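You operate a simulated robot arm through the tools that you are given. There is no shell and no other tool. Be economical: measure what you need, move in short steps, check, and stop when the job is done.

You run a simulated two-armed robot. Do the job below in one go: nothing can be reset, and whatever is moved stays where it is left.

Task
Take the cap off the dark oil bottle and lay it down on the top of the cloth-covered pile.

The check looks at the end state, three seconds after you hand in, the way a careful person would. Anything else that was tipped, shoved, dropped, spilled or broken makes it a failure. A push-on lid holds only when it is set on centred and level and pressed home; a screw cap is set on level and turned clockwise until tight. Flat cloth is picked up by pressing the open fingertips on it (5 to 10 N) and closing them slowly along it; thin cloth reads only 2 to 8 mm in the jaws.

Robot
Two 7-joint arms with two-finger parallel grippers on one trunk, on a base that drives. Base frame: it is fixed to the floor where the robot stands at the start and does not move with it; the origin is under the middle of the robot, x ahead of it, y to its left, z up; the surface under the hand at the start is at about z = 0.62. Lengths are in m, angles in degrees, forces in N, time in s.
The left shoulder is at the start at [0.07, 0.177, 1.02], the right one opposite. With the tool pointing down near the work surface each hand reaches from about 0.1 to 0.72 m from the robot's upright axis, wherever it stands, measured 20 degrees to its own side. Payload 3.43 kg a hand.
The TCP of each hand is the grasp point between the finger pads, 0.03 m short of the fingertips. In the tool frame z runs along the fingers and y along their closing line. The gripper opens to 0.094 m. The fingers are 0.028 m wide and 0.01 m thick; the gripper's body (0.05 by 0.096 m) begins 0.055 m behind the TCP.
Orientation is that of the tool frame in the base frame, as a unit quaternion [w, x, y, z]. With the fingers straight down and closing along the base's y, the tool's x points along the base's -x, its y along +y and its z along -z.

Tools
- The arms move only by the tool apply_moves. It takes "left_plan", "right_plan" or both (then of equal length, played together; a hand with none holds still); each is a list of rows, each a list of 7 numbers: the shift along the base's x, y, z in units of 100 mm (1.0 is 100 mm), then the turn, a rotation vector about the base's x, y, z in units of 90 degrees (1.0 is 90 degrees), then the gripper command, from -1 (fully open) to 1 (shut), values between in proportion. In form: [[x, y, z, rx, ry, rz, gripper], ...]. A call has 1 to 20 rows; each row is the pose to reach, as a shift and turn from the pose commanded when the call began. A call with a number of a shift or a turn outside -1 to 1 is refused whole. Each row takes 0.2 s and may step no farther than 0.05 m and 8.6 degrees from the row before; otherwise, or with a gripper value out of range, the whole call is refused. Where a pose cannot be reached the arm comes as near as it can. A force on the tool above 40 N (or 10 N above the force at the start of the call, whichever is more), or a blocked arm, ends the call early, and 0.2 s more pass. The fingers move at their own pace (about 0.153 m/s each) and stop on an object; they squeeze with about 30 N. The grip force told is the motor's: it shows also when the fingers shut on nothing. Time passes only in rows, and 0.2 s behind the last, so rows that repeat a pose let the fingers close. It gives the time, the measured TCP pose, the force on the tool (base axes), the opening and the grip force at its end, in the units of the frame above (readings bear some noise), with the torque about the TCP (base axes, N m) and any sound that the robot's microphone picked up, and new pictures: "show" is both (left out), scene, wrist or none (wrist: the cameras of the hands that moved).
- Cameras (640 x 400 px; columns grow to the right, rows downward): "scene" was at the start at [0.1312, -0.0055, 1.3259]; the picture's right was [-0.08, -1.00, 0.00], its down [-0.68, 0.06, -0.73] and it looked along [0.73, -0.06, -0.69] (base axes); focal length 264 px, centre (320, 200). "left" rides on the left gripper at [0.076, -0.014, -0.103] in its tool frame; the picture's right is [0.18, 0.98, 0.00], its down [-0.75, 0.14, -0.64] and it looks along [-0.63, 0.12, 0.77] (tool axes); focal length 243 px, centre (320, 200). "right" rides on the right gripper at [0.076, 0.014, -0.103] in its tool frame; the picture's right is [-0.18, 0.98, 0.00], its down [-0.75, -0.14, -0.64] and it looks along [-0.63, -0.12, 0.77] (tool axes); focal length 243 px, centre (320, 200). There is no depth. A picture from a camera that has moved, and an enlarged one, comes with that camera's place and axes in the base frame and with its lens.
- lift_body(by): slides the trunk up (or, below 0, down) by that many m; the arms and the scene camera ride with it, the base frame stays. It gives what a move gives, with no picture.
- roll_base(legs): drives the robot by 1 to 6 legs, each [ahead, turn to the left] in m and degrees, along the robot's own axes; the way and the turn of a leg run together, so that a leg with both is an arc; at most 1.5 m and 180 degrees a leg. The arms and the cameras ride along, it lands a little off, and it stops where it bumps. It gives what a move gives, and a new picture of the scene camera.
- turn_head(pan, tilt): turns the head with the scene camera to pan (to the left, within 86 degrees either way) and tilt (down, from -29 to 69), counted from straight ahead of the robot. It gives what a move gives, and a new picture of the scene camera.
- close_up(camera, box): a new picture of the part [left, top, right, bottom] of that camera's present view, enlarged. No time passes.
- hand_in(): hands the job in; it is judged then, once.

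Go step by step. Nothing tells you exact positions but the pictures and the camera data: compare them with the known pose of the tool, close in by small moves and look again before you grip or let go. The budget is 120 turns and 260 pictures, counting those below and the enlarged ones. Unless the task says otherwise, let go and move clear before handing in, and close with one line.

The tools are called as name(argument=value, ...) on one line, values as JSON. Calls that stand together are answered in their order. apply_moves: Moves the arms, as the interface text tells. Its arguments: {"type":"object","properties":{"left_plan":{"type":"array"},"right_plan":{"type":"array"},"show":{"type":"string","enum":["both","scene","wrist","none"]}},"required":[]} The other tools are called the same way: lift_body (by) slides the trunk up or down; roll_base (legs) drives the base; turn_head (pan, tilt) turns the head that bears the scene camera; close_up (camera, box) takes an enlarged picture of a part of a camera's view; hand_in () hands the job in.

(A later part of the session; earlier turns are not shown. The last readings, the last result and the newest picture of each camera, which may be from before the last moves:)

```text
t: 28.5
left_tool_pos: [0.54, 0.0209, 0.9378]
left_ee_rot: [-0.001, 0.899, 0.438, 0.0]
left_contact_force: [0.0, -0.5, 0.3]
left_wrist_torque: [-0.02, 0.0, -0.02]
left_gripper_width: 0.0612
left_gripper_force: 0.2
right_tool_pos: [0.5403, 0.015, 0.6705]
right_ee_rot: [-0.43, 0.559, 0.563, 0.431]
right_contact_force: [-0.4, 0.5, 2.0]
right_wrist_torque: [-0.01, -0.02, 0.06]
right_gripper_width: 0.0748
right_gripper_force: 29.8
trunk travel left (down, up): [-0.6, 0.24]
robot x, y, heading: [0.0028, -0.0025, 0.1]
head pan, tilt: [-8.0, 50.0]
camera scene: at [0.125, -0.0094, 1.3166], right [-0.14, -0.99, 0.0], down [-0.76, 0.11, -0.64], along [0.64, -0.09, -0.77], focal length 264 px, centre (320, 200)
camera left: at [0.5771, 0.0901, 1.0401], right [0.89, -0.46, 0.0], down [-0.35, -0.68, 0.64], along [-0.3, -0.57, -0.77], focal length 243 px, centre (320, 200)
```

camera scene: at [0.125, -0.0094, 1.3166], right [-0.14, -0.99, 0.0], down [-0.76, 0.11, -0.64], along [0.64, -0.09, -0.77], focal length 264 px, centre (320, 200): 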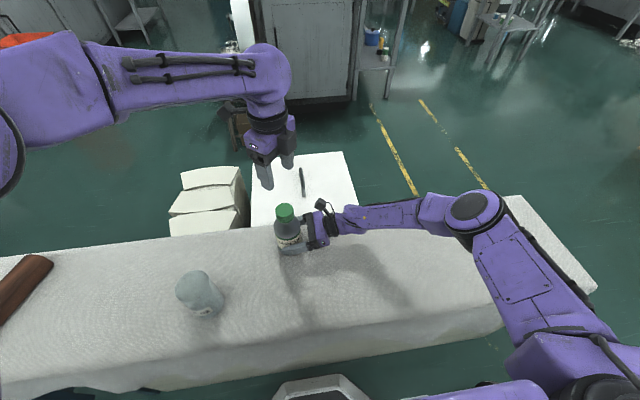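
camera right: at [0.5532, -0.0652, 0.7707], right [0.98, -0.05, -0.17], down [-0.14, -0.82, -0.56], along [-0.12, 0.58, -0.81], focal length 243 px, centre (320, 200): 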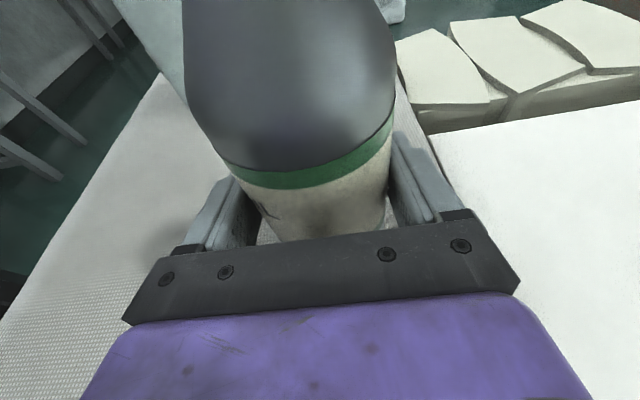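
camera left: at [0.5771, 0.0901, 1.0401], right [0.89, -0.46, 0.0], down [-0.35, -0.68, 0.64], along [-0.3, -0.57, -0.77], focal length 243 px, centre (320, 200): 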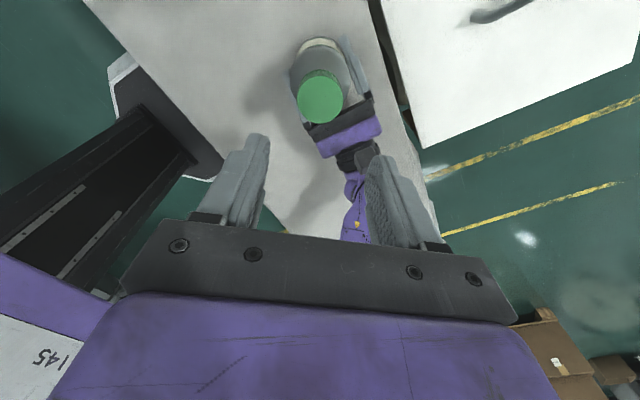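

Cap centre refined to (0.5416, 0.024), diameter about 44 mm. Descending over it with 61 mm opening.

apply_moves(left_plan=[[0.015, 0.03, -0.2, 0, 0, 0, -0.3], [0.015, 0.03, -0.4, 0, 0, 0, -0.3], [0.015, 0.03, -0.6, 0, 0, 0, -0.3], [0.015, 0.03, -0.8, 0, 0, 0, -0.3]], show="wrist")

close_up(camera="scene", box=[220, 130, 380, 280])

```text
t: 29.5
left_tool_pos: [0.5409, 0.0253, 0.8586]
left_ee_rot: [-0.001, 0.898, 0.441, -0.001]
left_contact_force: [0.1, 0.8, 0.1]
left_wrist_torque: [0.01, -0.03, 0.04]
left_gripper_width: 0.0611
left_gripper_force: 0.1
right_tool_pos: [0.5407, 0.0142, 0.6704]
right_ee_rot: [-0.43, 0.56, 0.562, 0.431]
right_contact_force: [-0.4, -0.6, 0.8]
right_wrist_torque: [0.0, 0.03, 0.11]
right_gripper_width: 0.0745
right_gripper_force: 30.3
trunk travel left (down, up): [-0.6, 0.24]
robot x, y, heading: [-0.0009, 0.0047, -0.2]
head pan, tilt: [-8.0, 50.0]
camera left: at [0.5773, 0.0944, 0.9613], right [0.89, -0.46, 0.0], down [-0.35, -0.68, 0.64], along [-0.29, -0.57, -0.77], focal length 243 px, centre (320, 200)
```

left: 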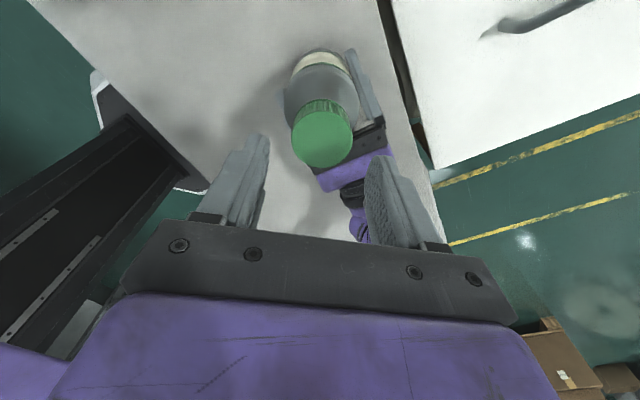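

```text
2.67 times, centred on (300, 205) of scene
camera zoom: at [0.125, -0.0095, 1.3166], right [-0.14, -0.99, 0.0], down [-0.76, 0.11, -0.64], along [0.64, -0.09, -0.77], focal length 704 px, centre (373, 187)
```

zoom: 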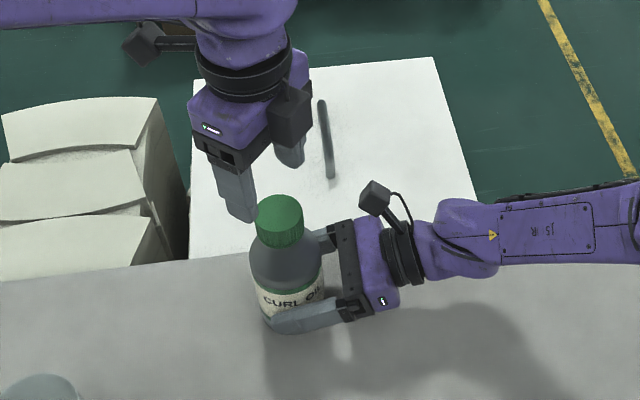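

Alignment is good within about 2 mm. Final descent to z≈0.804.

apply_moves(left_plan=[[0.01, -0.015, -0.15, 0, 0, 0, -0.3], [0.01, -0.015, -0.3, 0, 0, 0, -0.3], [0.01, -0.015, -0.45, 0, 0, 0, -0.3], [0.01, -0.015, -0.55, 0, 0, 0, -0.3]], show="wrist")

close_up(camera="scene", box=[240, 170, 360, 270])

close_up(camera="right", box=[160, 0, 440, 180])

```text
t: 30.5
left_tool_pos: [0.543, 0.0261, 0.8016]
left_ee_rot: [0.0, 0.898, 0.44, 0.0]
left_contact_force: [0.0, 0.3, 0.2]
left_wrist_torque: [0.01, 0.02, -0.01]
left_gripper_width: 0.0611
left_gripper_force: 0.0
right_tool_pos: [0.5404, 0.0149, 0.67]
right_ee_rot: [-0.43, 0.56, 0.562, 0.431]
right_contact_force: [-0.3, -0.2, 1.3]
right_wrist_torque: [0.0, 0.03, 0.09]
right_gripper_width: 0.0747
right_gripper_force: 29.8
trunk travel left (down, up): [-0.6, 0.24]
robot x, y, heading: [-0.0005, 0.0019, 0.3]
head pan, tilt: [-8.0, 50.0]
camera left: at [0.5782, 0.0938, 0.9039], right [0.89, -0.46, 0.0], down [-0.35, -0.68, 0.64], along [-0.29, -0.57, -0.77], focal length 243 px, centre (320, 200)
```

left: 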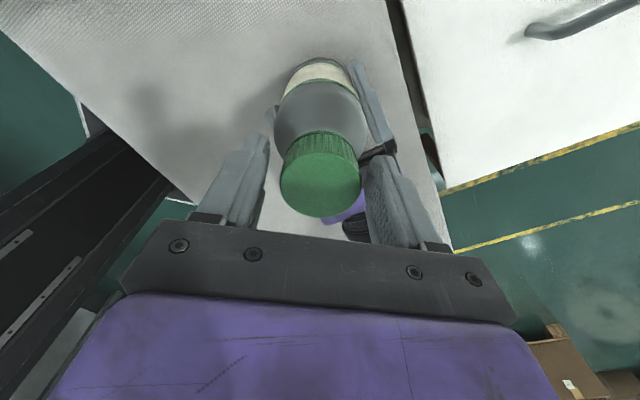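

```text
4.00 times, centred on (300, 220) of scene
camera zoom: at [0.1249, -0.0096, 1.3166], right [-0.14, -0.99, 0.0], down [-0.76, 0.11, -0.64], along [0.64, -0.09, -0.77], focal length 1055 px, centre (400, 120)
```

zoom: 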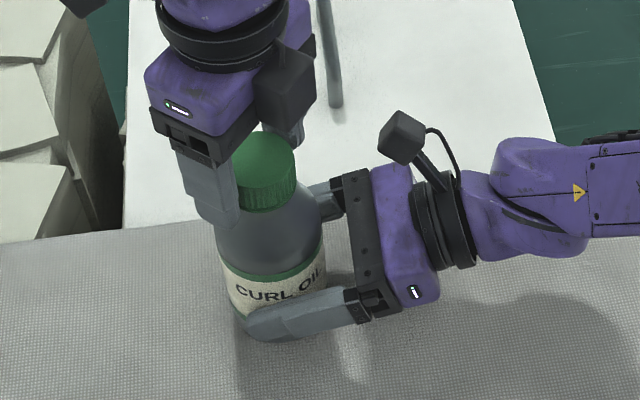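

```text
2.22 times, centred on (300, 90) of right
camera zoom: at [0.5534, -0.0654, 0.7706], right [0.98, -0.05, -0.17], down [-0.14, -0.82, -0.56], along [-0.12, 0.58, -0.81], focal length 539 px, centre (364, 444)
```

zoom: 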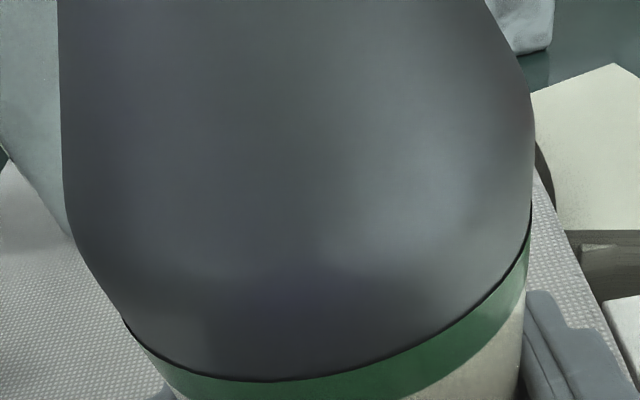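

Cap is centred between the left fingers. Closing on it.

apply_moves(left_plan=[[0, 0, 0, 0, 0, 0, -0.15], [0, 0, 0, 0, 0, 0, 0.0], [0, 0, 0, 0, 0, 0, 0.1], [0, 0, 0, 0, 0, 0, 0.3], [0, 0, 0, 0, 0, 0, 0.5], [0, 0, 0, 0, 0, 0, 0.5]], show="wrist")

```text
t: 31.9
left_tool_pos: [0.5418, 0.0246, 0.8027]
left_ee_rot: [-0.001, 0.898, 0.44, 0.001]
left_contact_force: [8.0, -5.1, -1.0]
left_wrist_torque: [-0.17, -0.29, 0.05]
left_gripper_width: 0.0441
left_gripper_force: 30.6
right_tool_pos: [0.5392, 0.0145, 0.6704]
right_ee_rot: [-0.43, 0.559, 0.562, 0.431]
right_contact_force: [-6.3, 4.2, 4.0]
right_wrist_torque: [-0.53, -0.56, 0.08]
right_gripper_width: 0.0748
right_gripper_force: 30.0
trunk travel left (down, up): [-0.6, 0.24]
robot x, y, heading: [0.0012, -0.0006, 0.2]
head pan, tilt: [-8.0, 50.0]
camera left: at [0.5783, 0.0934, 0.9042], right [0.89, -0.46, 0.0], down [-0.35, -0.68, 0.64], along [-0.29, -0.57, -0.77], focal length 243 px, centre (320, 200)
```

left: 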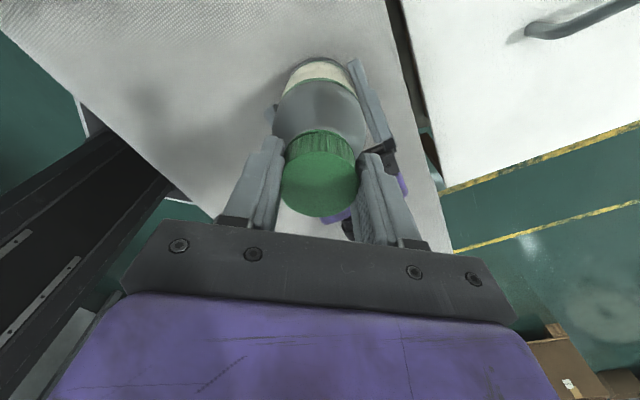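

Gripped at 44 mm with a small side load; I'll ease about 1 mm to relieve it, then turn counter-clockwise.

apply_moves(left_plan=[[0.01, -0.006, 0, 0, 0, 0, 0.5], [0.01, -0.006, 0, 0, 0, 0, 0.5]], show="none")

apply_moves(left_plan=[[0, 0, 0, 0, 0, 0.08, 0.5], [0, 0, 0, 0, 0, 0.16, 0.5], [0, 0, 0, 0, 0, 0.24, 0.5], [0, 0, 0, 0, 0, 0.32, 0.5]], show="wrist")

```text
t: 32.5
left_tool_pos: [0.5432, 0.0256, 0.8008]
left_ee_rot: [-0.001, 0.898, 0.441, 0.0]
left_contact_force: [-0.5, -2.5, -1.1]
left_wrist_torque: [-0.16, -0.11, 0.03]
left_gripper_width: 0.0438
left_gripper_force: 29.5
right_tool_pos: [0.5401, 0.0162, 0.6701]
right_ee_rot: [-0.429, 0.561, 0.562, 0.431]
right_contact_force: [-2.0, 3.6, 0.6]
right_wrist_torque: [-0.07, 0.37, 0.07]
right_gripper_width: 0.0747
right_gripper_force: 29.9
trunk travel left (down, up): [-0.6, 0.24]
robot x, y, heading: [-0.0016, -0.001, 0.1]
head pan, tilt: [-8.0, 50.0]
```

```text
t: 33.5
left_tool_pos: [0.543, 0.0245, 0.8022]
left_ee_rot: [-0.002, 0.761, 0.649, 0.0]
left_contact_force: [-12.9, 4.0, -1.1]
left_wrist_torque: [0.29, 0.73, -0.08]
left_gripper_width: 0.0441
left_gripper_force: 29.8
right_tool_pos: [0.5424, 0.0135, 0.6711]
right_ee_rot: [-0.428, 0.562, 0.56, 0.433]
right_contact_force: [12.7, -4.4, -0.1]
right_wrist_torque: [0.27, 0.87, -0.09]
right_gripper_width: 0.0745
right_gripper_force: 30.5
trunk travel left (down, up): [-0.6, 0.24]
robot x, y, heading: [0.0035, -0.0043, -0.0]
head pan, tilt: [-8.0, 50.0]
camera left: at [0.5422, 0.1011, 0.9048], right [1.0, 0.03, 0.0], down [0.02, -0.77, 0.64], along [0.02, -0.64, -0.77], focal length 243 px, centre (320, 200)
```

left: 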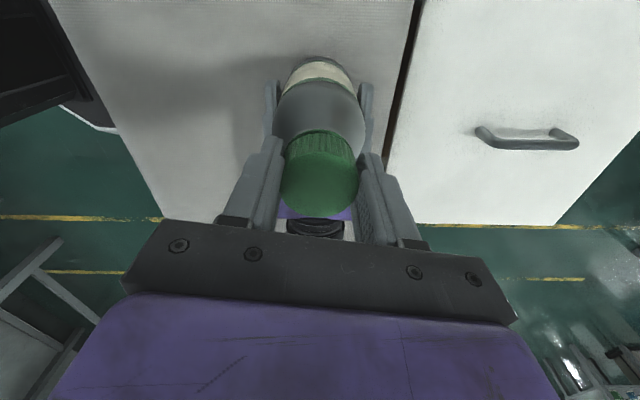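

It turns with little torque, though a side load built up along x. I'll re-centre by about 1.5 mm and continue turning.

apply_moves(left_plan=[[-0.012, 0.003, 0, 0, 0, 0, 0.5], [-0.012, 0.003, 0, 0, 0, 0.08, 0.5], [-0.012, 0.003, 0, 0, 0, 0.16, 0.5], [-0.012, 0.003, 0, 0, 0, 0.24, 0.5], [-0.012, 0.003, 0, 0, 0, 0.32, 0.5], [-0.012, 0.003, 0, 0, 0, 0.4, 0.5]], show="wrist")

close_up(camera="scene", box=[240, 170, 360, 270])

```text
t: 34.9
left_tool_pos: [0.5424, 0.0235, 0.8029]
left_ee_rot: [-0.002, 0.523, 0.852, 0.0]
left_contact_force: [-22.1, 7.3, 8.1]
left_wrist_torque: [0.4, 1.2, -0.06]
left_gripper_width: 0.044
left_gripper_force: 30.0
right_tool_pos: [0.5417, 0.0141, 0.6711]
right_ee_rot: [-0.429, 0.561, 0.562, 0.431]
right_contact_force: [26.6, -9.6, -0.2]
right_wrist_torque: [0.41, 1.29, -0.2]
right_gripper_width: 0.075
right_gripper_force: 29.8
trunk travel left (down, up): [-0.6, 0.24]
robot x, y, heading: [-0.0014, -0.0015, 0.1]
head pan, tilt: [-8.0, 50.0]
camera left: at [0.4964, 0.0839, 0.9049], right [0.79, 0.61, 0.0], down [0.47, -0.61, 0.64], along [0.39, -0.51, -0.77], focal length 243 px, centre (320, 200)
```

left: 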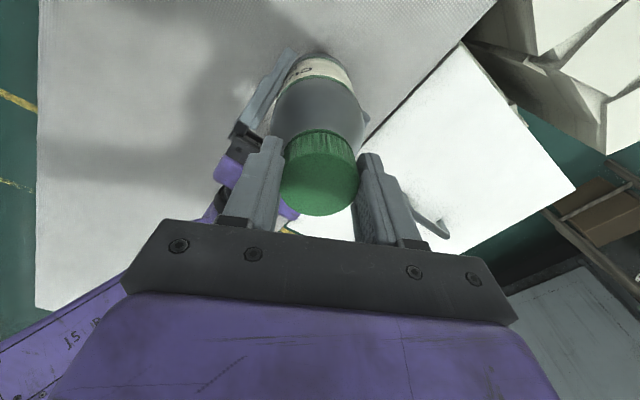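

```text
4.00 times, centred on (300, 220) of scene
camera zoom: at [0.125, -0.0098, 1.3166], right [-0.14, -0.99, 0.0], down [-0.76, 0.11, -0.64], along [0.64, -0.09, -0.77], focal length 1055 px, centre (400, 120)
```

zoom: 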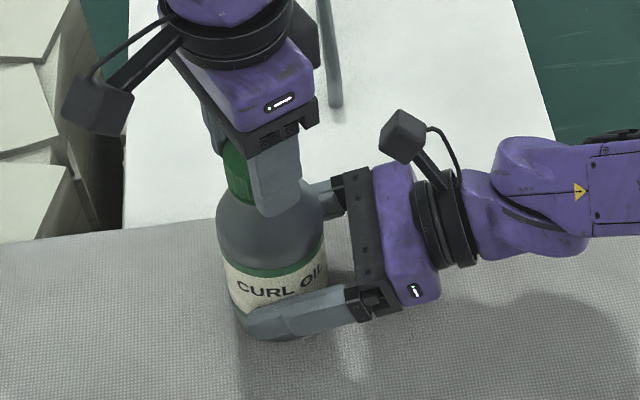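

The bottle label hasn't turned, so the cap is unscrewing; a lateral load of 22 N needs relieving, and the cap is starting to rise. Shifting a little −x and up.

apply_moves(left_plan=[[-0.012, 0.004, 0.005, 0, 0, 0, 0.5], [-0.022, 0.008, 0.01, 0, 0, 0, 0.5]], show="none")

```text
t: 35.5
left_tool_pos: [0.5419, 0.0237, 0.8028]
left_ee_rot: [0.0, 0.523, 0.853, 0.001]
left_contact_force: [-12.2, 8.1, 1.1]
left_wrist_torque: [0.35, 0.72, -0.02]
left_gripper_width: 0.0442
left_gripper_force: 30.0
right_tool_pos: [0.5392, 0.0153, 0.6708]
right_ee_rot: [-0.429, 0.56, 0.562, 0.431]
right_contact_force: [14.7, -9.8, 1.5]
right_wrist_torque: [0.54, 0.65, -0.14]
right_gripper_width: 0.0753
right_gripper_force: 30.6
trunk travel left (down, up): [-0.6, 0.24]
robot x, y, heading: [-0.0017, -0.0019, -0.2]
head pan, tilt: [-8.0, 50.0]
```

apply_moves(left_plan=[[-0.012, 0.01, 0, 0, 0, 0, 0.5], [-0.022, 0.018, 0, 0, 0, 0.07, 0.5], [-0.022, 0.018, 0.002, 0, 0, 0.15, 0.5], [-0.022, 0.018, 0.004, 0, 0, 0.23, 0.5], [-0.022, 0.018, 0.006, 0, 0, 0.31, 0.5], [-0.022, 0.018, 0.008, 0, 0, 0.39, 0.5], [-0.022, 0.018, 0.01, 0, 0, 0.47, 0.5]], show="wrist")

```text
t: 37.1
left_tool_pos: [0.5388, 0.0257, 0.8051]
left_ee_rot: [0.0, 0.179, 0.984, -0.002]
left_contact_force: [1.3, -11.1, -12.7]
left_wrist_torque: [-0.92, -0.38, -0.02]
left_gripper_width: 0.0443
left_gripper_force: 30.1
right_tool_pos: [0.5396, 0.0149, 0.6711]
right_ee_rot: [-0.431, 0.559, 0.563, 0.431]
right_contact_force: [-2.3, 12.0, 8.5]
right_wrist_torque: [-0.59, 0.13, 0.04]
right_gripper_width: 0.0749
right_gripper_force: 30.3
trunk travel left (down, up): [-0.6, 0.24]
robot x, y, heading: [-0.0004, -0.0005, 0.1]
head pan, tilt: [-8.0, 50.0]
camera left: at [0.4635, 0.0386, 0.9073], right [0.17, 0.98, 0.0], down [0.76, -0.13, 0.64], along [0.63, -0.11, -0.77], focal length 243 px, centre (320, 200)
```

left: 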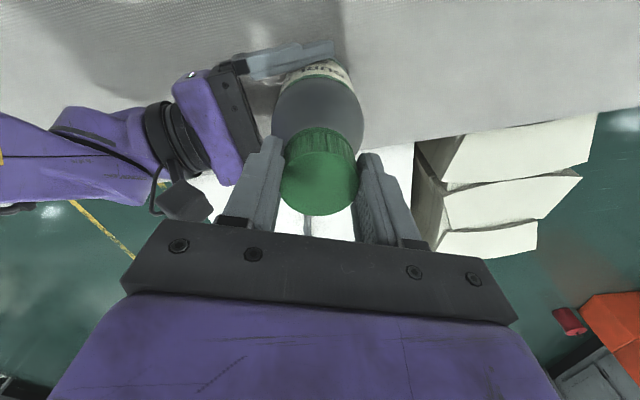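

Turned about 107° so far; the thread still holds. I'll ease y back and continue turning.

apply_moves(left_plan=[[0, -0.02, -0.01, 0, 0, 0, 0.5], [0, -0.02, -0.01, 0, 0, 0.08, 0.5], [0, -0.02, -0.005, 0, 0, 0.16, 0.5], [0, -0.02, 0, 0, 0, 0.24, 0.5], [0, -0.02, 0.0, 0, 0, 0.32, 0.5], [0, -0.02, 0.0, 0, 0, 0.4, 0.5], [0, -0.02, 0.005, 0, 0, 0.48, 0.5]], show="wrist")

```text
t: 38.7
left_tool_pos: [0.547, 0.0344, 0.8133]
left_ee_rot: [-0.003, -0.213, 0.977, -0.017]
left_contact_force: [-1.2, -1.9, 6.9]
left_wrist_torque: [-0.17, 0.0, 0.01]
left_gripper_width: 0.044
left_gripper_force: 28.9
right_tool_pos: [0.5388, 0.014, 0.6693]
right_ee_rot: [-0.43, 0.56, 0.564, 0.428]
right_contact_force: [0.6, 1.8, -4.2]
right_wrist_torque: [0.08, 0.09, 0.0]
right_gripper_width: 0.0751
right_gripper_force: 29.8
trunk travel left (down, up): [-0.6, 0.24]
robot x, y, heading: [0.0025, 0.0021, -0.1]
head pan, tilt: [-8.0, 50.0]
camera left: at [0.4847, -0.0072, 0.9166], right [-0.58, 0.82, -0.03], down [0.63, 0.47, 0.63], along [0.53, 0.34, -0.78], focal length 243 px, centre (320, 200)
```

left: 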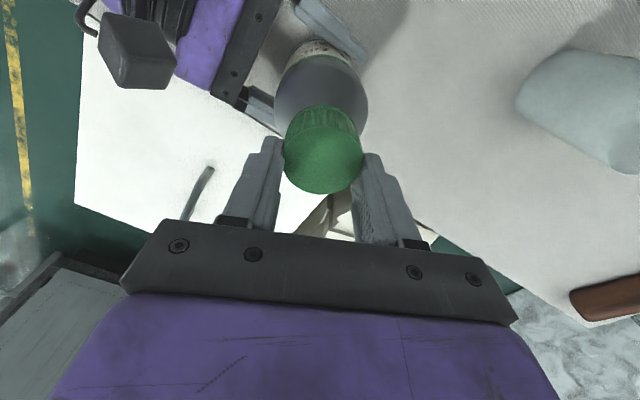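

The hand jumped about 8 mm up and sideways — the cap may have come free. Looking closely.

close_up(camera="scene", box=[240, 170, 360, 270])

close_up(camera="left", box=[220, 20, 420, 240])

apply_moves(left_plan=[[0, 0, 0, 0, 0, 0, 0.5]], show="none")

```text
4.00 times, centred on (300, 220) of scene
camera zoom: at [0.1251, -0.0099, 1.3166], right [-0.14, -0.99, 0.0], down [-0.76, 0.11, -0.64], along [0.64, -0.09, -0.77], focal length 1055 px, centre (400, 120)
```

zoom: 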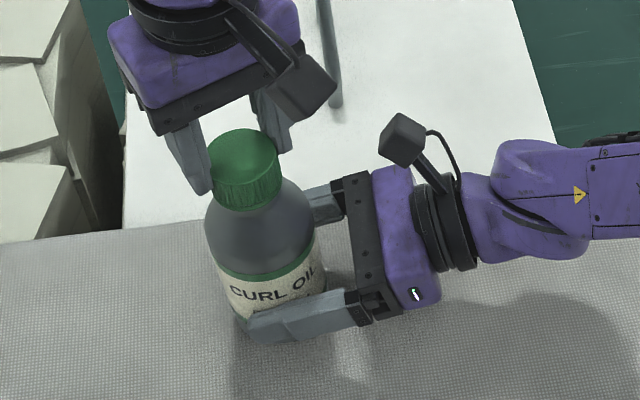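

```text
1.82 times, centred on (320, 130) of left
camera zoom: at [0.4847, -0.0072, 0.9166], right [-0.58, 0.82, -0.03], down [0.63, 0.47, 0.63], along [0.53, 0.34, -0.78], focal length 441 px, centre (320, 327)
```

zoom: 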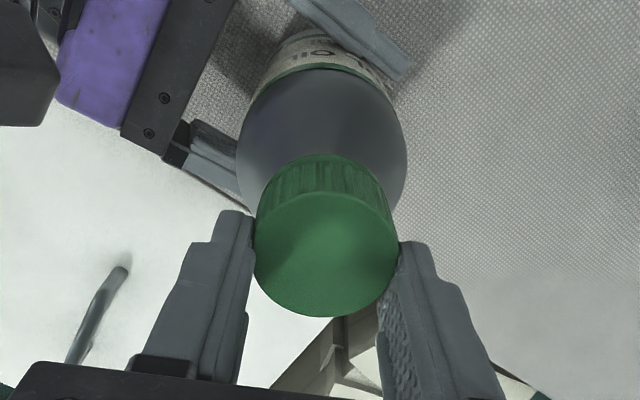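

```text
t: 39.1
left_tool_pos: [0.5477, 0.0348, 0.8131]
left_ee_rot: [-0.003, -0.214, 0.977, -0.018]
left_contact_force: [0.6, -4.7, 20.5]
left_wrist_torque: [-0.55, 0.0, 0.01]
left_gripper_width: 0.0444
left_gripper_force: 30.3
right_tool_pos: [0.5388, 0.0139, 0.669]
right_ee_rot: [-0.429, 0.561, 0.563, 0.429]
right_contact_force: [1.3, 4.1, -16.4]
right_wrist_torque: [-0.2, -0.02, -0.06]
right_gripper_width: 0.0749
right_gripper_force: 30.2
trunk travel left (down, up): [-0.6, 0.24]
robot x, y, heading: [0.0024, 0.0006, 0.2]
head pan, tilt: [-8.0, 50.0]
```

The left arm neared a joint limit at this yaw, drifted, and leaned the bottle slightly. I'll turn back ~15° so it returns to the commanded position and the bottle stands straight.

apply_moves(left_plan=[[0, 0, 0.02, 0, 0, -0.05, 0.5], [0, 0, 0.02, 0, 0, -0.1, 0.5], [0, 0, 0.02, 0, 0, -0.15, 0.5], [0, 0, 0.02, 0, 0, -0.18, 0.5]], show="none")

close_up(camera="scene", box=[240, 170, 360, 270])

```text
t: 40.1
left_tool_pos: [0.5388, 0.0259, 0.8075]
left_ee_rot: [0.0, -0.054, 0.999, 0.001]
left_contact_force: [12.1, 10.8, 2.4]
left_wrist_torque: [0.52, -0.73, 0.0]
left_gripper_width: 0.0441
left_gripper_force: 30.0
right_tool_pos: [0.5398, 0.015, 0.6701]
right_ee_rot: [-0.429, 0.56, 0.562, 0.432]
right_contact_force: [-13.6, -11.6, -2.3]
right_wrist_torque: [0.92, -0.54, 0.21]
right_gripper_width: 0.074
right_gripper_force: 29.4
trunk travel left (down, up): [-0.6, 0.24]
robot x, y, heading: [-0.0004, 0.0007, 0.1]
head pan, tilt: [-8.0, 50.0]
```

```text
4.00 times, centred on (300, 220) of scene
camera zoom: at [0.1247, -0.0098, 1.3164], right [-0.14, -0.99, 0.0], down [-0.76, 0.11, -0.64], along [0.64, -0.09, -0.77], focal length 1055 px, centre (400, 120)
```

zoom: 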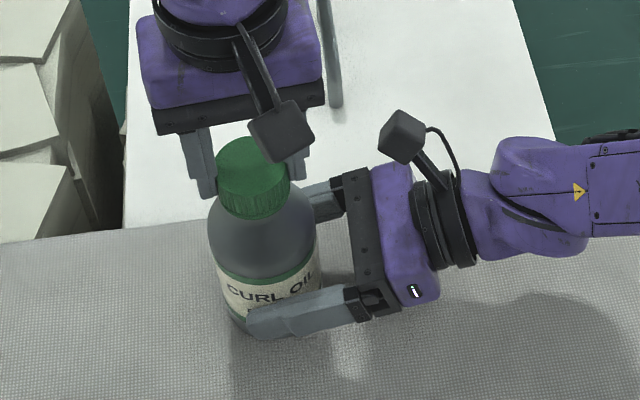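

Bottle is nearly upright again, slightly shifted in the right grip. Relieve the side load, then release the cap and regrasp from a lower yaw.

apply_moves(left_plan=[[0.012, 0.012, 0, 0, 0, 0, 0.5], [0.025, 0.025, 0, 0, 0, 0, 0.5], [0.025, 0.025, 0, 0, 0, 0, 0.5]], show="none")

apply_moves(left_plan=[[0, 0, 0, 0, 0, 0, 0], [0, 0, 0, 0, 0, 0, -0.2], [0, 0, 0, 0, 0, 0, -0.3], [0, 0, 0, 0, 0, 0, -0.3]], show="wrist")

close_up(camera="scene", box=[240, 170, 360, 270])

```text
t: 40.9
left_tool_pos: [0.5392, 0.0266, 0.8057]
left_ee_rot: [-0.001, -0.054, 0.999, -0.001]
left_contact_force: [-4.7, 1.8, 18.7]
left_wrist_torque: [0.18, 0.49, -0.03]
left_gripper_width: 0.0437
left_gripper_force: 30.0
right_tool_pos: [0.5406, 0.015, 0.6717]
right_ee_rot: [-0.429, 0.561, 0.561, 0.432]
right_contact_force: [5.2, -1.8, -9.6]
right_wrist_torque: [0.0, 0.28, -0.06]
right_gripper_width: 0.0739
right_gripper_force: 30.0
trunk travel left (down, up): [-0.6, 0.24]
robot x, y, heading: [-0.0011, 0.0006, 0.2]
head pan, tilt: [-8.0, 50.0]
```

```text
t: 41.9
left_tool_pos: [0.5403, 0.0283, 0.8056]
left_ee_rot: [-0.001, -0.054, 0.999, -0.001]
left_contact_force: [-0.4, -0.8, 0.4]
left_wrist_torque: [-0.01, 0.0, 0.01]
left_gripper_width: 0.0611
left_gripper_force: 0.1
right_tool_pos: [0.5409, 0.0147, 0.6717]
right_ee_rot: [-0.43, 0.559, 0.562, 0.432]
right_contact_force: [1.5, 2.0, 0.9]
right_wrist_torque: [0.11, 0.13, -0.07]
right_gripper_width: 0.0735
right_gripper_force: 30.0
trunk travel left (down, up): [-0.6, 0.24]
robot x, y, heading: [0.0008, -0.002, -0.0]
head pan, tilt: [-8.0, 50.0]
camera left: at [0.4674, 0.0042, 0.9081], right [-0.29, 0.96, 0.0], down [0.73, 0.22, 0.64], along [0.61, 0.19, -0.77], focal length 243 px, centre (320, 200)
```

left: 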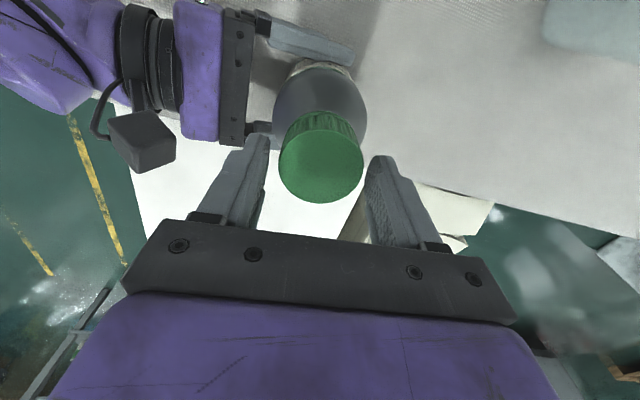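

```text
4.00 times, centred on (300, 220) of scene
camera zoom: at [0.1251, -0.0093, 1.3166], right [-0.14, -0.99, 0.0], down [-0.76, 0.11, -0.64], along [0.64, -0.09, -0.77], focal length 1055 px, centre (400, 120)
```

zoom: 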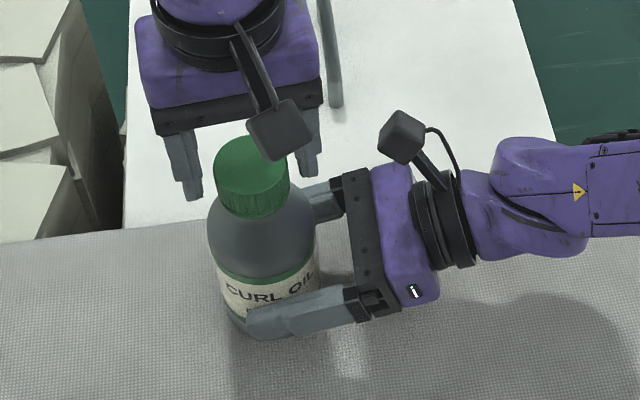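

The bottle looks upright but shifted a few mm; I want a sharper look at the cap before regrasping.

close_up(camera="left", box=[220, 30, 420, 230])

close_up(camera="right", box=[100, 0, 500, 260])

apply_moves(left_plan=[[0, 0, 0.1, 0, 0, 0, -0.3], [0, 0, 0.25, 0, 0, 0, -0.3], [0, 0, 0.4, 0, 0, 0, -0.3], [0, 0, 0.5, 0, 0, 0, -0.3]], show="both")

close_up(camera="scene", box=[220, 170, 380, 270])

```text
2.00 times, centred on (320, 130) of left
camera zoom: at [0.4674, 0.0042, 0.9081], right [-0.29, 0.96, 0.0], down [0.73, 0.22, 0.64], along [0.61, 0.19, -0.77], focal length 485 px, centre (320, 340)
```

zoom: 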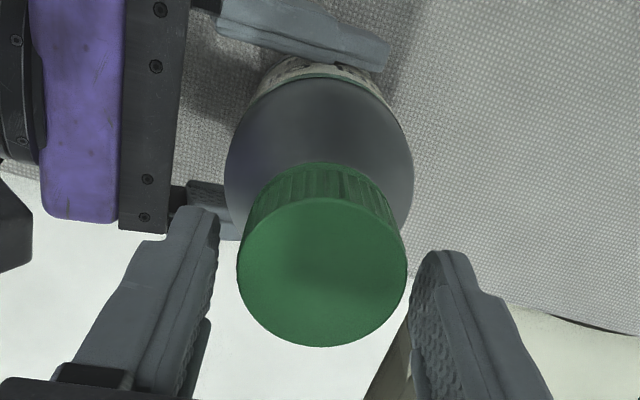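

```text
1.54 times, centred on (300, 130) of right
camera zoom: at [0.5537, -0.0651, 0.7709], right [0.98, -0.05, -0.17], down [-0.14, -0.82, -0.56], along [-0.12, 0.58, -0.81], focal length 373 px, centre (351, 308)
```

zoom: 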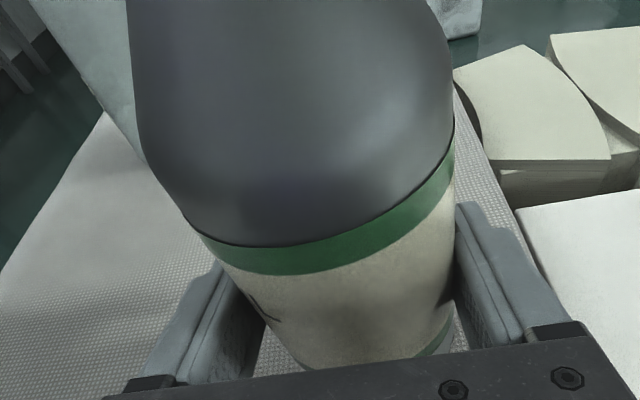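

```text
t: 42.9
left_tool_pos: [0.5401, 0.0285, 0.8573]
left_ee_rot: [-0.001, -0.055, 0.999, -0.002]
left_contact_force: [-0.5, 0.1, -0.2]
left_wrist_torque: [-0.02, 0.02, 0.02]
left_gripper_width: 0.0613
left_gripper_force: 0.0
right_tool_pos: [0.5401, 0.0141, 0.6704]
right_ee_rot: [-0.43, 0.559, 0.563, 0.431]
right_contact_force: [2.4, 0.5, 4.1]
right_wrist_torque: [0.04, 0.11, -0.04]
right_gripper_width: 0.0738
right_gripper_force: 30.3
trunk travel left (down, up): [-0.6, 0.24]
robot x, y, heading: [-0.0019, 0.0001, 0.1]
head pan, tilt: [-8.0, 50.0]
camera scene: at [0.1249, -0.0094, 1.3166], right [-0.14, -0.99, 0.0], down [-0.76, 0.11, -0.64], along [0.64, -0.09, -0.77], focal length 264 px, centre (320, 200)
camera left: at [0.4679, 0.0048, 0.9585], right [-0.29, 0.96, 0.0], down [0.73, 0.22, 0.64], along [0.61, 0.18, -0.77], focal length 243 px, centre (320, 200)
```

scene: 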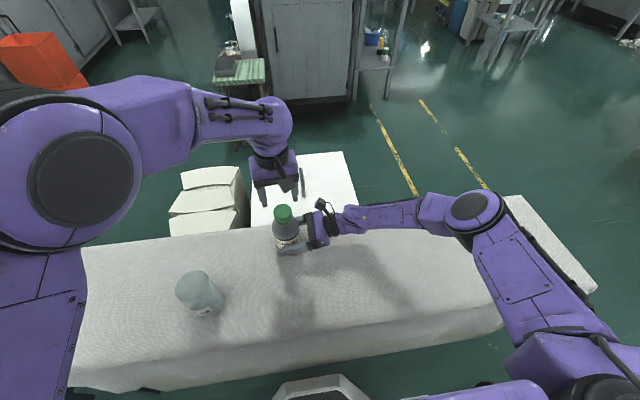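
left: 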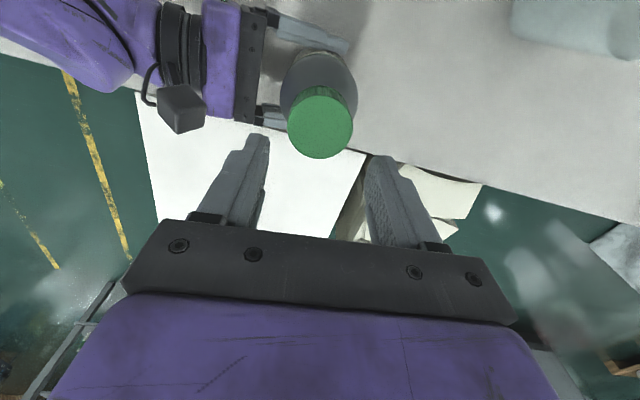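

```text
4.00 times, centred on (300, 220) of scene
camera zoom: at [0.1249, -0.0094, 1.3166], right [-0.14, -0.99, 0.0], down [-0.76, 0.11, -0.64], along [0.64, -0.09, -0.77], focal length 1055 px, centre (400, 120)
```

zoom: 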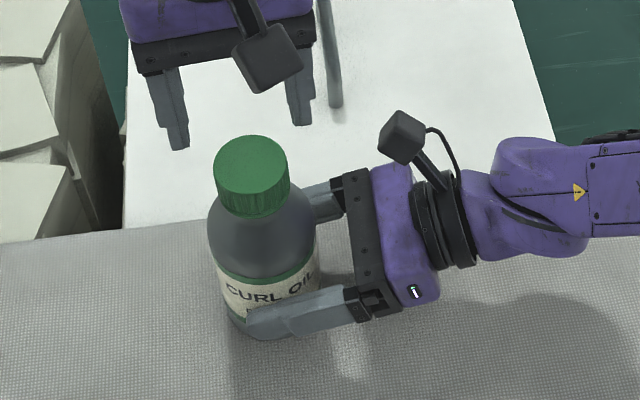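

Triangulation puts the cap at (0.529, 0.024, 0.804): the bottle leans ~5° toward the robot in the right grip. I'll open the right fingers in small steps so it settles flat, then regrip.

apply_moves(right_plan=[[0, 0, 0, 0, 0, 0, -0.54], [0, 0, 0, 0, 0, 0, -0.57], [0, 0, 0, 0, 0, 0, -0.59], [0, 0, 0, 0, 0, 0, -0.61], [0, 0, 0, 0, 0, 0, -0.63], [0, 0, 0, 0, 0, 0, -0.65], [0, 0, 0, 0, 0, 0, -0.68], [0, 0, 0, 0, 0, 0, -0.72], [0, 0, 0, 0, 0, 0, -0.76]], show="wrist")

close_up(camera="scene", box=[220, 170, 380, 270])

close_up(camera="left", box=[220, 30, 420, 230])

```text
t: 44.9
left_tool_pos: [0.5412, 0.0294, 0.8557]
left_ee_rot: [-0.002, -0.055, 0.998, -0.001]
left_contact_force: [-0.6, -0.7, 0.2]
left_wrist_torque: [-0.04, 0.01, 0.01]
left_gripper_width: 0.0611
left_gripper_force: 0.2
right_tool_pos: [0.5408, 0.0162, 0.6711]
right_ee_rot: [-0.43, 0.559, 0.563, 0.431]
right_contact_force: [-0.1, -0.1, -0.5]
right_wrist_torque: [-0.01, -0.01, 0.03]
right_gripper_width: 0.0825
right_gripper_force: 0.2
trunk travel left (down, up): [-0.6, 0.24]
robot x, y, heading: [0.0011, 0.0006, -0.0]
head pan, tilt: [-8.0, 50.0]
camera right: at [0.5535, -0.0654, 0.7706], right [0.98, -0.05, -0.17], down [-0.14, -0.82, -0.56], along [-0.12, 0.58, -0.81], focal length 243 px, centre (320, 200)
```

right: 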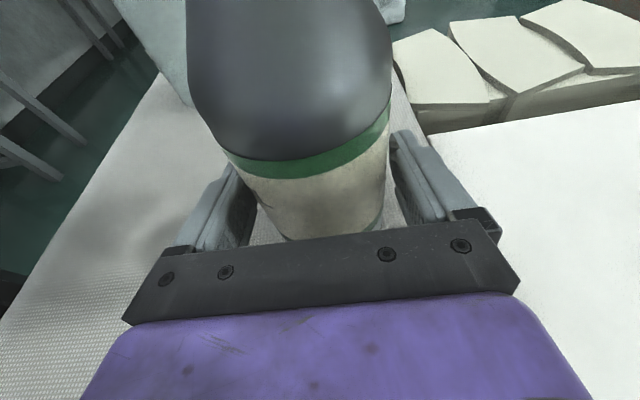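

```text
4.00 times, centred on (300, 220) of scene
camera zoom: at [0.1251, -0.0095, 1.3165], right [-0.14, -0.99, 0.0], down [-0.76, 0.11, -0.64], along [0.64, -0.09, -0.77], focal length 1055 px, centre (400, 120)
```

zoom: 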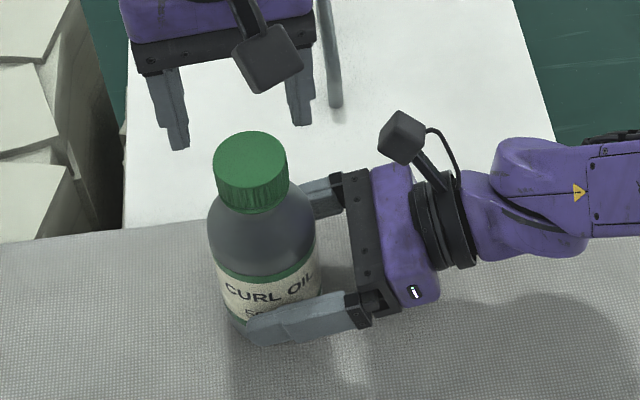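

```text
2.00 times, centred on (320, 130) of left
camera zoom: at [0.468, 0.0047, 0.9582], right [-0.29, 0.96, 0.0], down [0.73, 0.22, 0.64], along [0.61, 0.19, -0.77], focal length 485 px, centre (320, 340)
```

zoom: 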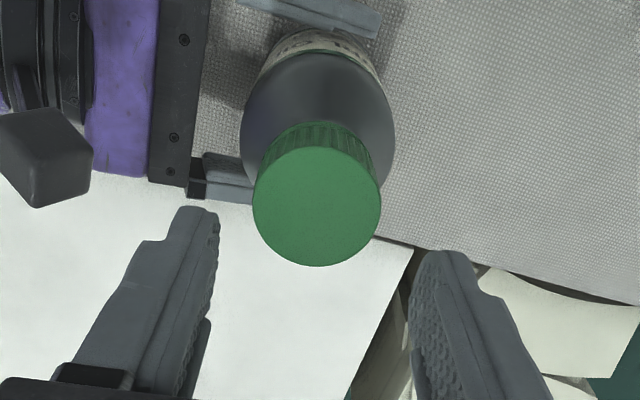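

Now the bottle stands upright with the cap at (0.537, 0.025, 0.799). I'll recentre the right hand and regrip, and wind the left hand back above the cap.

apply_moves(right_plan=[[-0.015, 0, 0, 0, 0, 0, -0.76], [-0.03, 0.0, 0, 0, 0, 0, -0.76], [-0.03, 0.0, 0, 0, 0, 0, -0.68], [-0.03, 0.0, 0, 0, 0, 0, -0.62], [-0.03, 0, 0, 0, 0, 0, -0.55], [-0.03, 0, 0, 0, 0, 0, -0.4], [-0.03, 0, 0, 0, 0, 0, 0.0], [-0.03, 0, 0, 0, 0, 0, 0.0], [-0.03, 0, 0, 0, 0, 0, 0.0], [-0.03, 0, 0, 0, 0, 0, 0.0]], left_plan=[[-0.01, -0.01, 0, 0, 0, -0.09, -0.3], [-0.02, -0.02, 0, 0, 0, -0.18, -0.3], [-0.03, -0.03, 0, 0, 0, -0.27, -0.3], [-0.035, -0.035, 0, 0, 0, -0.36, -0.3], [-0.035, -0.035, 0, 0, 0, -0.45, -0.3], [-0.035, -0.035, 0, 0, 0, -0.54, -0.3], [-0.035, -0.035, 0, 0, 0, -0.63, -0.3], [-0.035, -0.035, 0, 0, 0, -0.72, -0.3], [-0.035, -0.035, 0, 0, 0, -0.81, -0.3], [-0.035, -0.035, 0, 0, 0, -0.9, -0.3]], show="none")

apply_moves(left_plan=[[0, 0, 0, 0, 0, -0.09, -0.3], [0, 0, 0, 0, 0, -0.18, -0.3], [0, 0, 0, 0, 0, -0.27, -0.3], [0, 0, 0, 0, 0, -0.36, -0.3], [0, 0, 0, 0, 0, -0.45, -0.3], [0, 0, 0, 0, 0, -0.45, -0.3]], show="wrist")

close_up(camera="scene", box=[220, 170, 380, 270])

```text
t: 47.1
left_tool_pos: [0.5382, 0.0237, 0.8572]
left_ee_rot: [-0.002, 0.608, 0.794, 0.0]
left_contact_force: [-0.4, 0.1, -0.5]
left_wrist_torque: [0.01, 0.01, 0.0]
left_gripper_width: 0.061
left_gripper_force: 0.0
right_tool_pos: [0.5363, 0.0153, 0.6705]
right_ee_rot: [-0.429, 0.561, 0.562, 0.431]
right_contact_force: [4.2, -0.2, 3.0]
right_wrist_torque: [0.04, 0.05, -0.04]
right_gripper_width: 0.0737
right_gripper_force: 30.1
trunk travel left (down, up): [-0.6, 0.24]
robot x, y, heading: [-0.001, -0.0006, 0.1]
head pan, tilt: [-8.0, 50.0]
```

```text
t: 48.5
left_tool_pos: [0.5376, 0.0232, 0.8575]
left_ee_rot: [-0.001, 0.844, 0.536, 0.001]
left_contact_force: [0.1, -1.1, 0.1]
left_wrist_torque: [0.03, 0.02, 0.0]
left_gripper_width: 0.0609
left_gripper_force: 0.0
right_tool_pos: [0.5363, 0.0165, 0.6696]
right_ee_rot: [-0.429, 0.56, 0.562, 0.431]
right_contact_force: [3.5, -1.8, 4.6]
right_wrist_torque: [0.03, 0.07, -0.02]
right_gripper_width: 0.0735
right_gripper_force: 30.3
trunk travel left (down, up): [-0.6, 0.24]
robot x, y, heading: [-0.0012, -0.0014, -0.3]
head pan, tilt: [-8.0, 50.0]
camera left: at [0.5578, 0.098, 0.9599], right [0.97, -0.25, 0.0], down [-0.19, -0.74, 0.64], along [-0.16, -0.62, -0.77], focal length 243 px, centre (320, 200)
```

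left: 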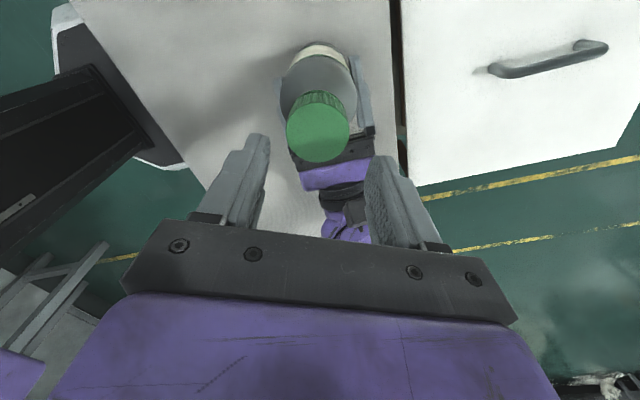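

```text
4.00 times, centred on (300, 220) of scene
camera zoom: at [0.1251, -0.0098, 1.3165], right [-0.14, -0.99, 0.0], down [-0.76, 0.11, -0.64], along [0.64, -0.09, -0.77], focal length 1055 px, centre (400, 120)
```

zoom: 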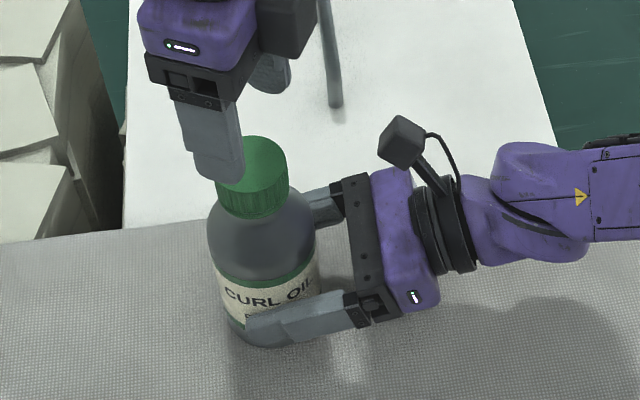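

The gripping nudged it slightly; I'll measure the cap again with zoomed views.

close_up(camera="left", box=[240, 30, 400, 190])

close_up(camera="scene", box=[260, 195, 320, 265])

```text
2.50 times, centred on (320, 110) of left
camera zoom: at [0.5578, 0.098, 0.9599], right [0.97, -0.25, 0.0], down [-0.19, -0.74, 0.64], along [-0.16, -0.62, -0.77], focal length 606 px, centre (320, 425)
```

zoom: 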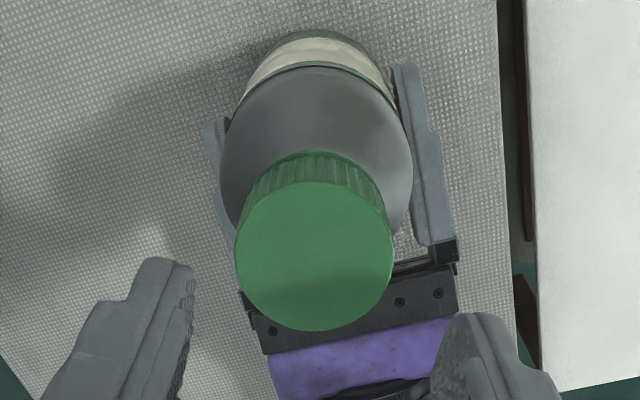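

```text
5.71 times, centred on (290, 230) of scene
camera zoom: at [0.1251, -0.0098, 1.3165], right [-0.14, -0.99, 0.0], down [-0.76, 0.11, -0.64], along [0.64, -0.09, -0.77], focal length 1508 px, centre (491, 29)
```

zoom: 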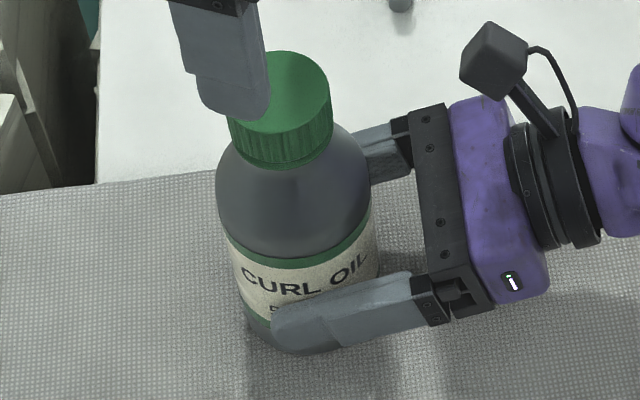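

Cap is laterally centred between the left fingers. Lowering to grip height and checking.

apply_moves(left_plan=[[0, 0.01, -0.15, 0, 0, 0, -0.3], [0, 0.02, -0.3, 0, 0, 0, -0.3], [0, 0.02, -0.45, 0, 0, 0, -0.3], [0, 0.02, -0.52, 0, 0, 0, -0.3]], show="none")

close_up(camera="left", box=[220, 50, 420, 250])

```text
t: 49.5
left_tool_pos: [0.5378, 0.0266, 0.8046]
left_ee_rot: [-0.002, 0.845, 0.534, 0.001]
left_contact_force: [0.4, -0.6, -0.8]
left_wrist_torque: [-0.02, -0.03, 0.0]
left_gripper_width: 0.0613
left_gripper_force: 0.0
right_tool_pos: [0.5355, 0.0154, 0.6709]
right_ee_rot: [-0.43, 0.56, 0.563, 0.431]
right_contact_force: [2.2, -1.3, 3.7]
right_wrist_torque: [-0.01, 0.11, 0.04]
right_gripper_width: 0.0734
right_gripper_force: 30.3
trunk travel left (down, up): [-0.6, 0.24]
robot x, y, heading: [-0.0025, -0.0009, -0.0]
head pan, tilt: [-8.0, 50.0]
```

```text
2.00 times, centred on (320, 150) of left
camera zoom: at [0.5584, 0.1006, 0.9061], right [0.97, -0.25, 0.0], down [-0.19, -0.74, 0.64], along [-0.16, -0.62, -0.77], focal length 485 px, centre (320, 300)
```

zoom: 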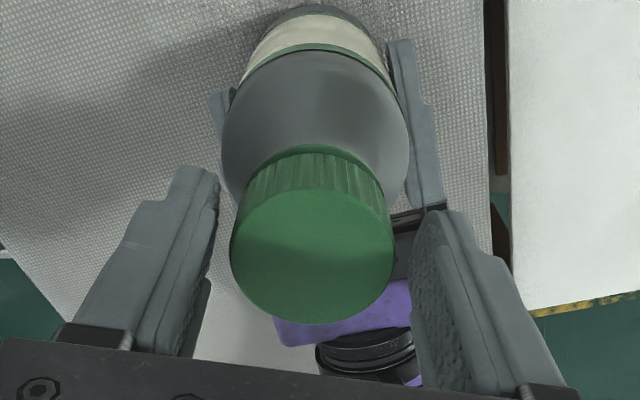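

Centred well. Shift y by +2 mm, close, and begin turning again.

apply_moves(left_plan=[[0, 0.02, 0, 0, 0, 0, -0.15], [0, 0.02, 0, 0, 0, 0, 0.0], [0, 0.02, 0, 0, 0, 0, 0.1], [0, 0.02, 0, 0, 0, 0, 0.3], [0, 0.02, 0, 0, 0, 0, 0.5], [0, 0.02, 0, 0, 0, 0, 0.5]], show="none")

apply_moves(left_plan=[[0, 0, 0, 0, 0, 0.08, 0.5], [0, 0, 0, 0, 0, 0.16, 0.5], [0, 0, 0.002, 0, 0, 0.24, 0.5], [0, 0, 0.003, 0, 0, 0.32, 0.5]], show="none")

```text
t: 50.9
left_tool_pos: [0.5357, 0.0284, 0.8036]
left_ee_rot: [-0.001, 0.844, 0.536, 0.0]
left_contact_force: [-3.3, 1.2, -0.9]
left_wrist_torque: [0.0, 0.1, 0.03]
left_gripper_width: 0.0444
left_gripper_force: 29.7
right_tool_pos: [0.5356, 0.0146, 0.6701]
right_ee_rot: [-0.43, 0.56, 0.562, 0.431]
right_contact_force: [1.8, -1.8, 1.2]
right_wrist_torque: [0.21, 0.44, 0.0]
right_gripper_width: 0.0735
right_gripper_force: 29.9
trunk travel left (down, up): [-0.6, 0.24]
robot x, y, heading: [-0.0015, 0.0023, 0.1]
head pan, tilt: [-8.0, 50.0]
```

```text
t: 51.9
left_tool_pos: [0.5373, 0.0285, 0.8057]
left_ee_rot: [-0.001, 0.684, 0.73, 0.0]
left_contact_force: [-8.0, 7.5, -1.3]
left_wrist_torque: [0.33, 0.54, -0.02]
left_gripper_width: 0.0444
left_gripper_force: 30.1
right_tool_pos: [0.5361, 0.0146, 0.6705]
right_ee_rot: [-0.429, 0.561, 0.562, 0.431]
right_contact_force: [7.9, -6.7, -0.9]
right_wrist_torque: [0.6, 0.63, -0.04]
right_gripper_width: 0.0735
right_gripper_force: 30.2
trunk travel left (down, up): [-0.6, 0.24]
robot x, y, heading: [0.0007, 0.0004, -0.1]
head pan, tilt: [-8.0, 50.0]
```

Low torque; side load moderate. Continue with small compensation.

apply_moves(left_plan=[[-0.015, 0.012, 0, 0, 0, 0.04, 0.5], [-0.02, 0.012, 0.0, 0, 0, 0.12, 0.5], [-0.025, 0.012, 0.002, 0, 0, 0.2, 0.5], [-0.03, 0.012, 0.003, 0, 0, 0.28, 0.5], [-0.033, 0.012, 0.004, 0, 0, 0.34, 0.5]], show="none")

close_up(camera="scene", box=[220, 170, 380, 270])

```text
t: 53.1
left_tool_pos: [0.534, 0.0291, 0.8065]
left_ee_rot: [0.0, 0.466, 0.885, -0.001]
left_contact_force: [0.6, 2.6, -6.1]
left_wrist_torque: [0.26, 0.05, 0.0]
left_gripper_width: 0.0443
left_gripper_force: 30.1
right_tool_pos: [0.5348, 0.0151, 0.6714]
right_ee_rot: [-0.43, 0.56, 0.562, 0.431]
right_contact_force: [-1.3, -3.1, 4.6]
right_wrist_torque: [-0.08, -0.27, -0.04]
right_gripper_width: 0.0736
right_gripper_force: 30.1
trunk travel left (down, up): [-0.6, 0.24]
robot x, y, heading: [-0.0014, 0.0014, -0.1]
head pan, tilt: [-8.0, 50.0]
```

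```text
4.00 times, centred on (300, 220) of scene
camera zoom: at [0.1253, -0.0098, 1.3165], right [-0.14, -0.99, 0.0], down [-0.76, 0.11, -0.64], along [0.64, -0.09, -0.77], focal length 1055 px, centre (400, 120)
```

zoom: 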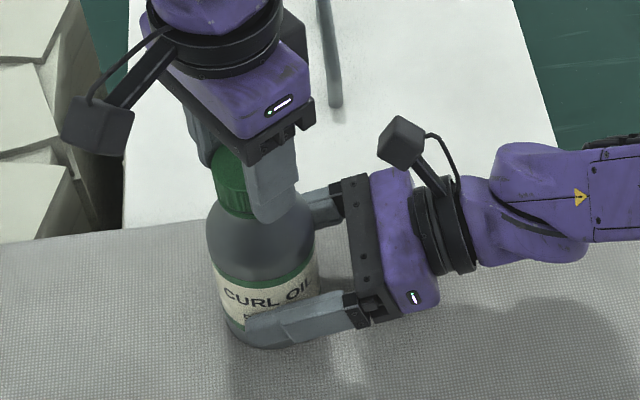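

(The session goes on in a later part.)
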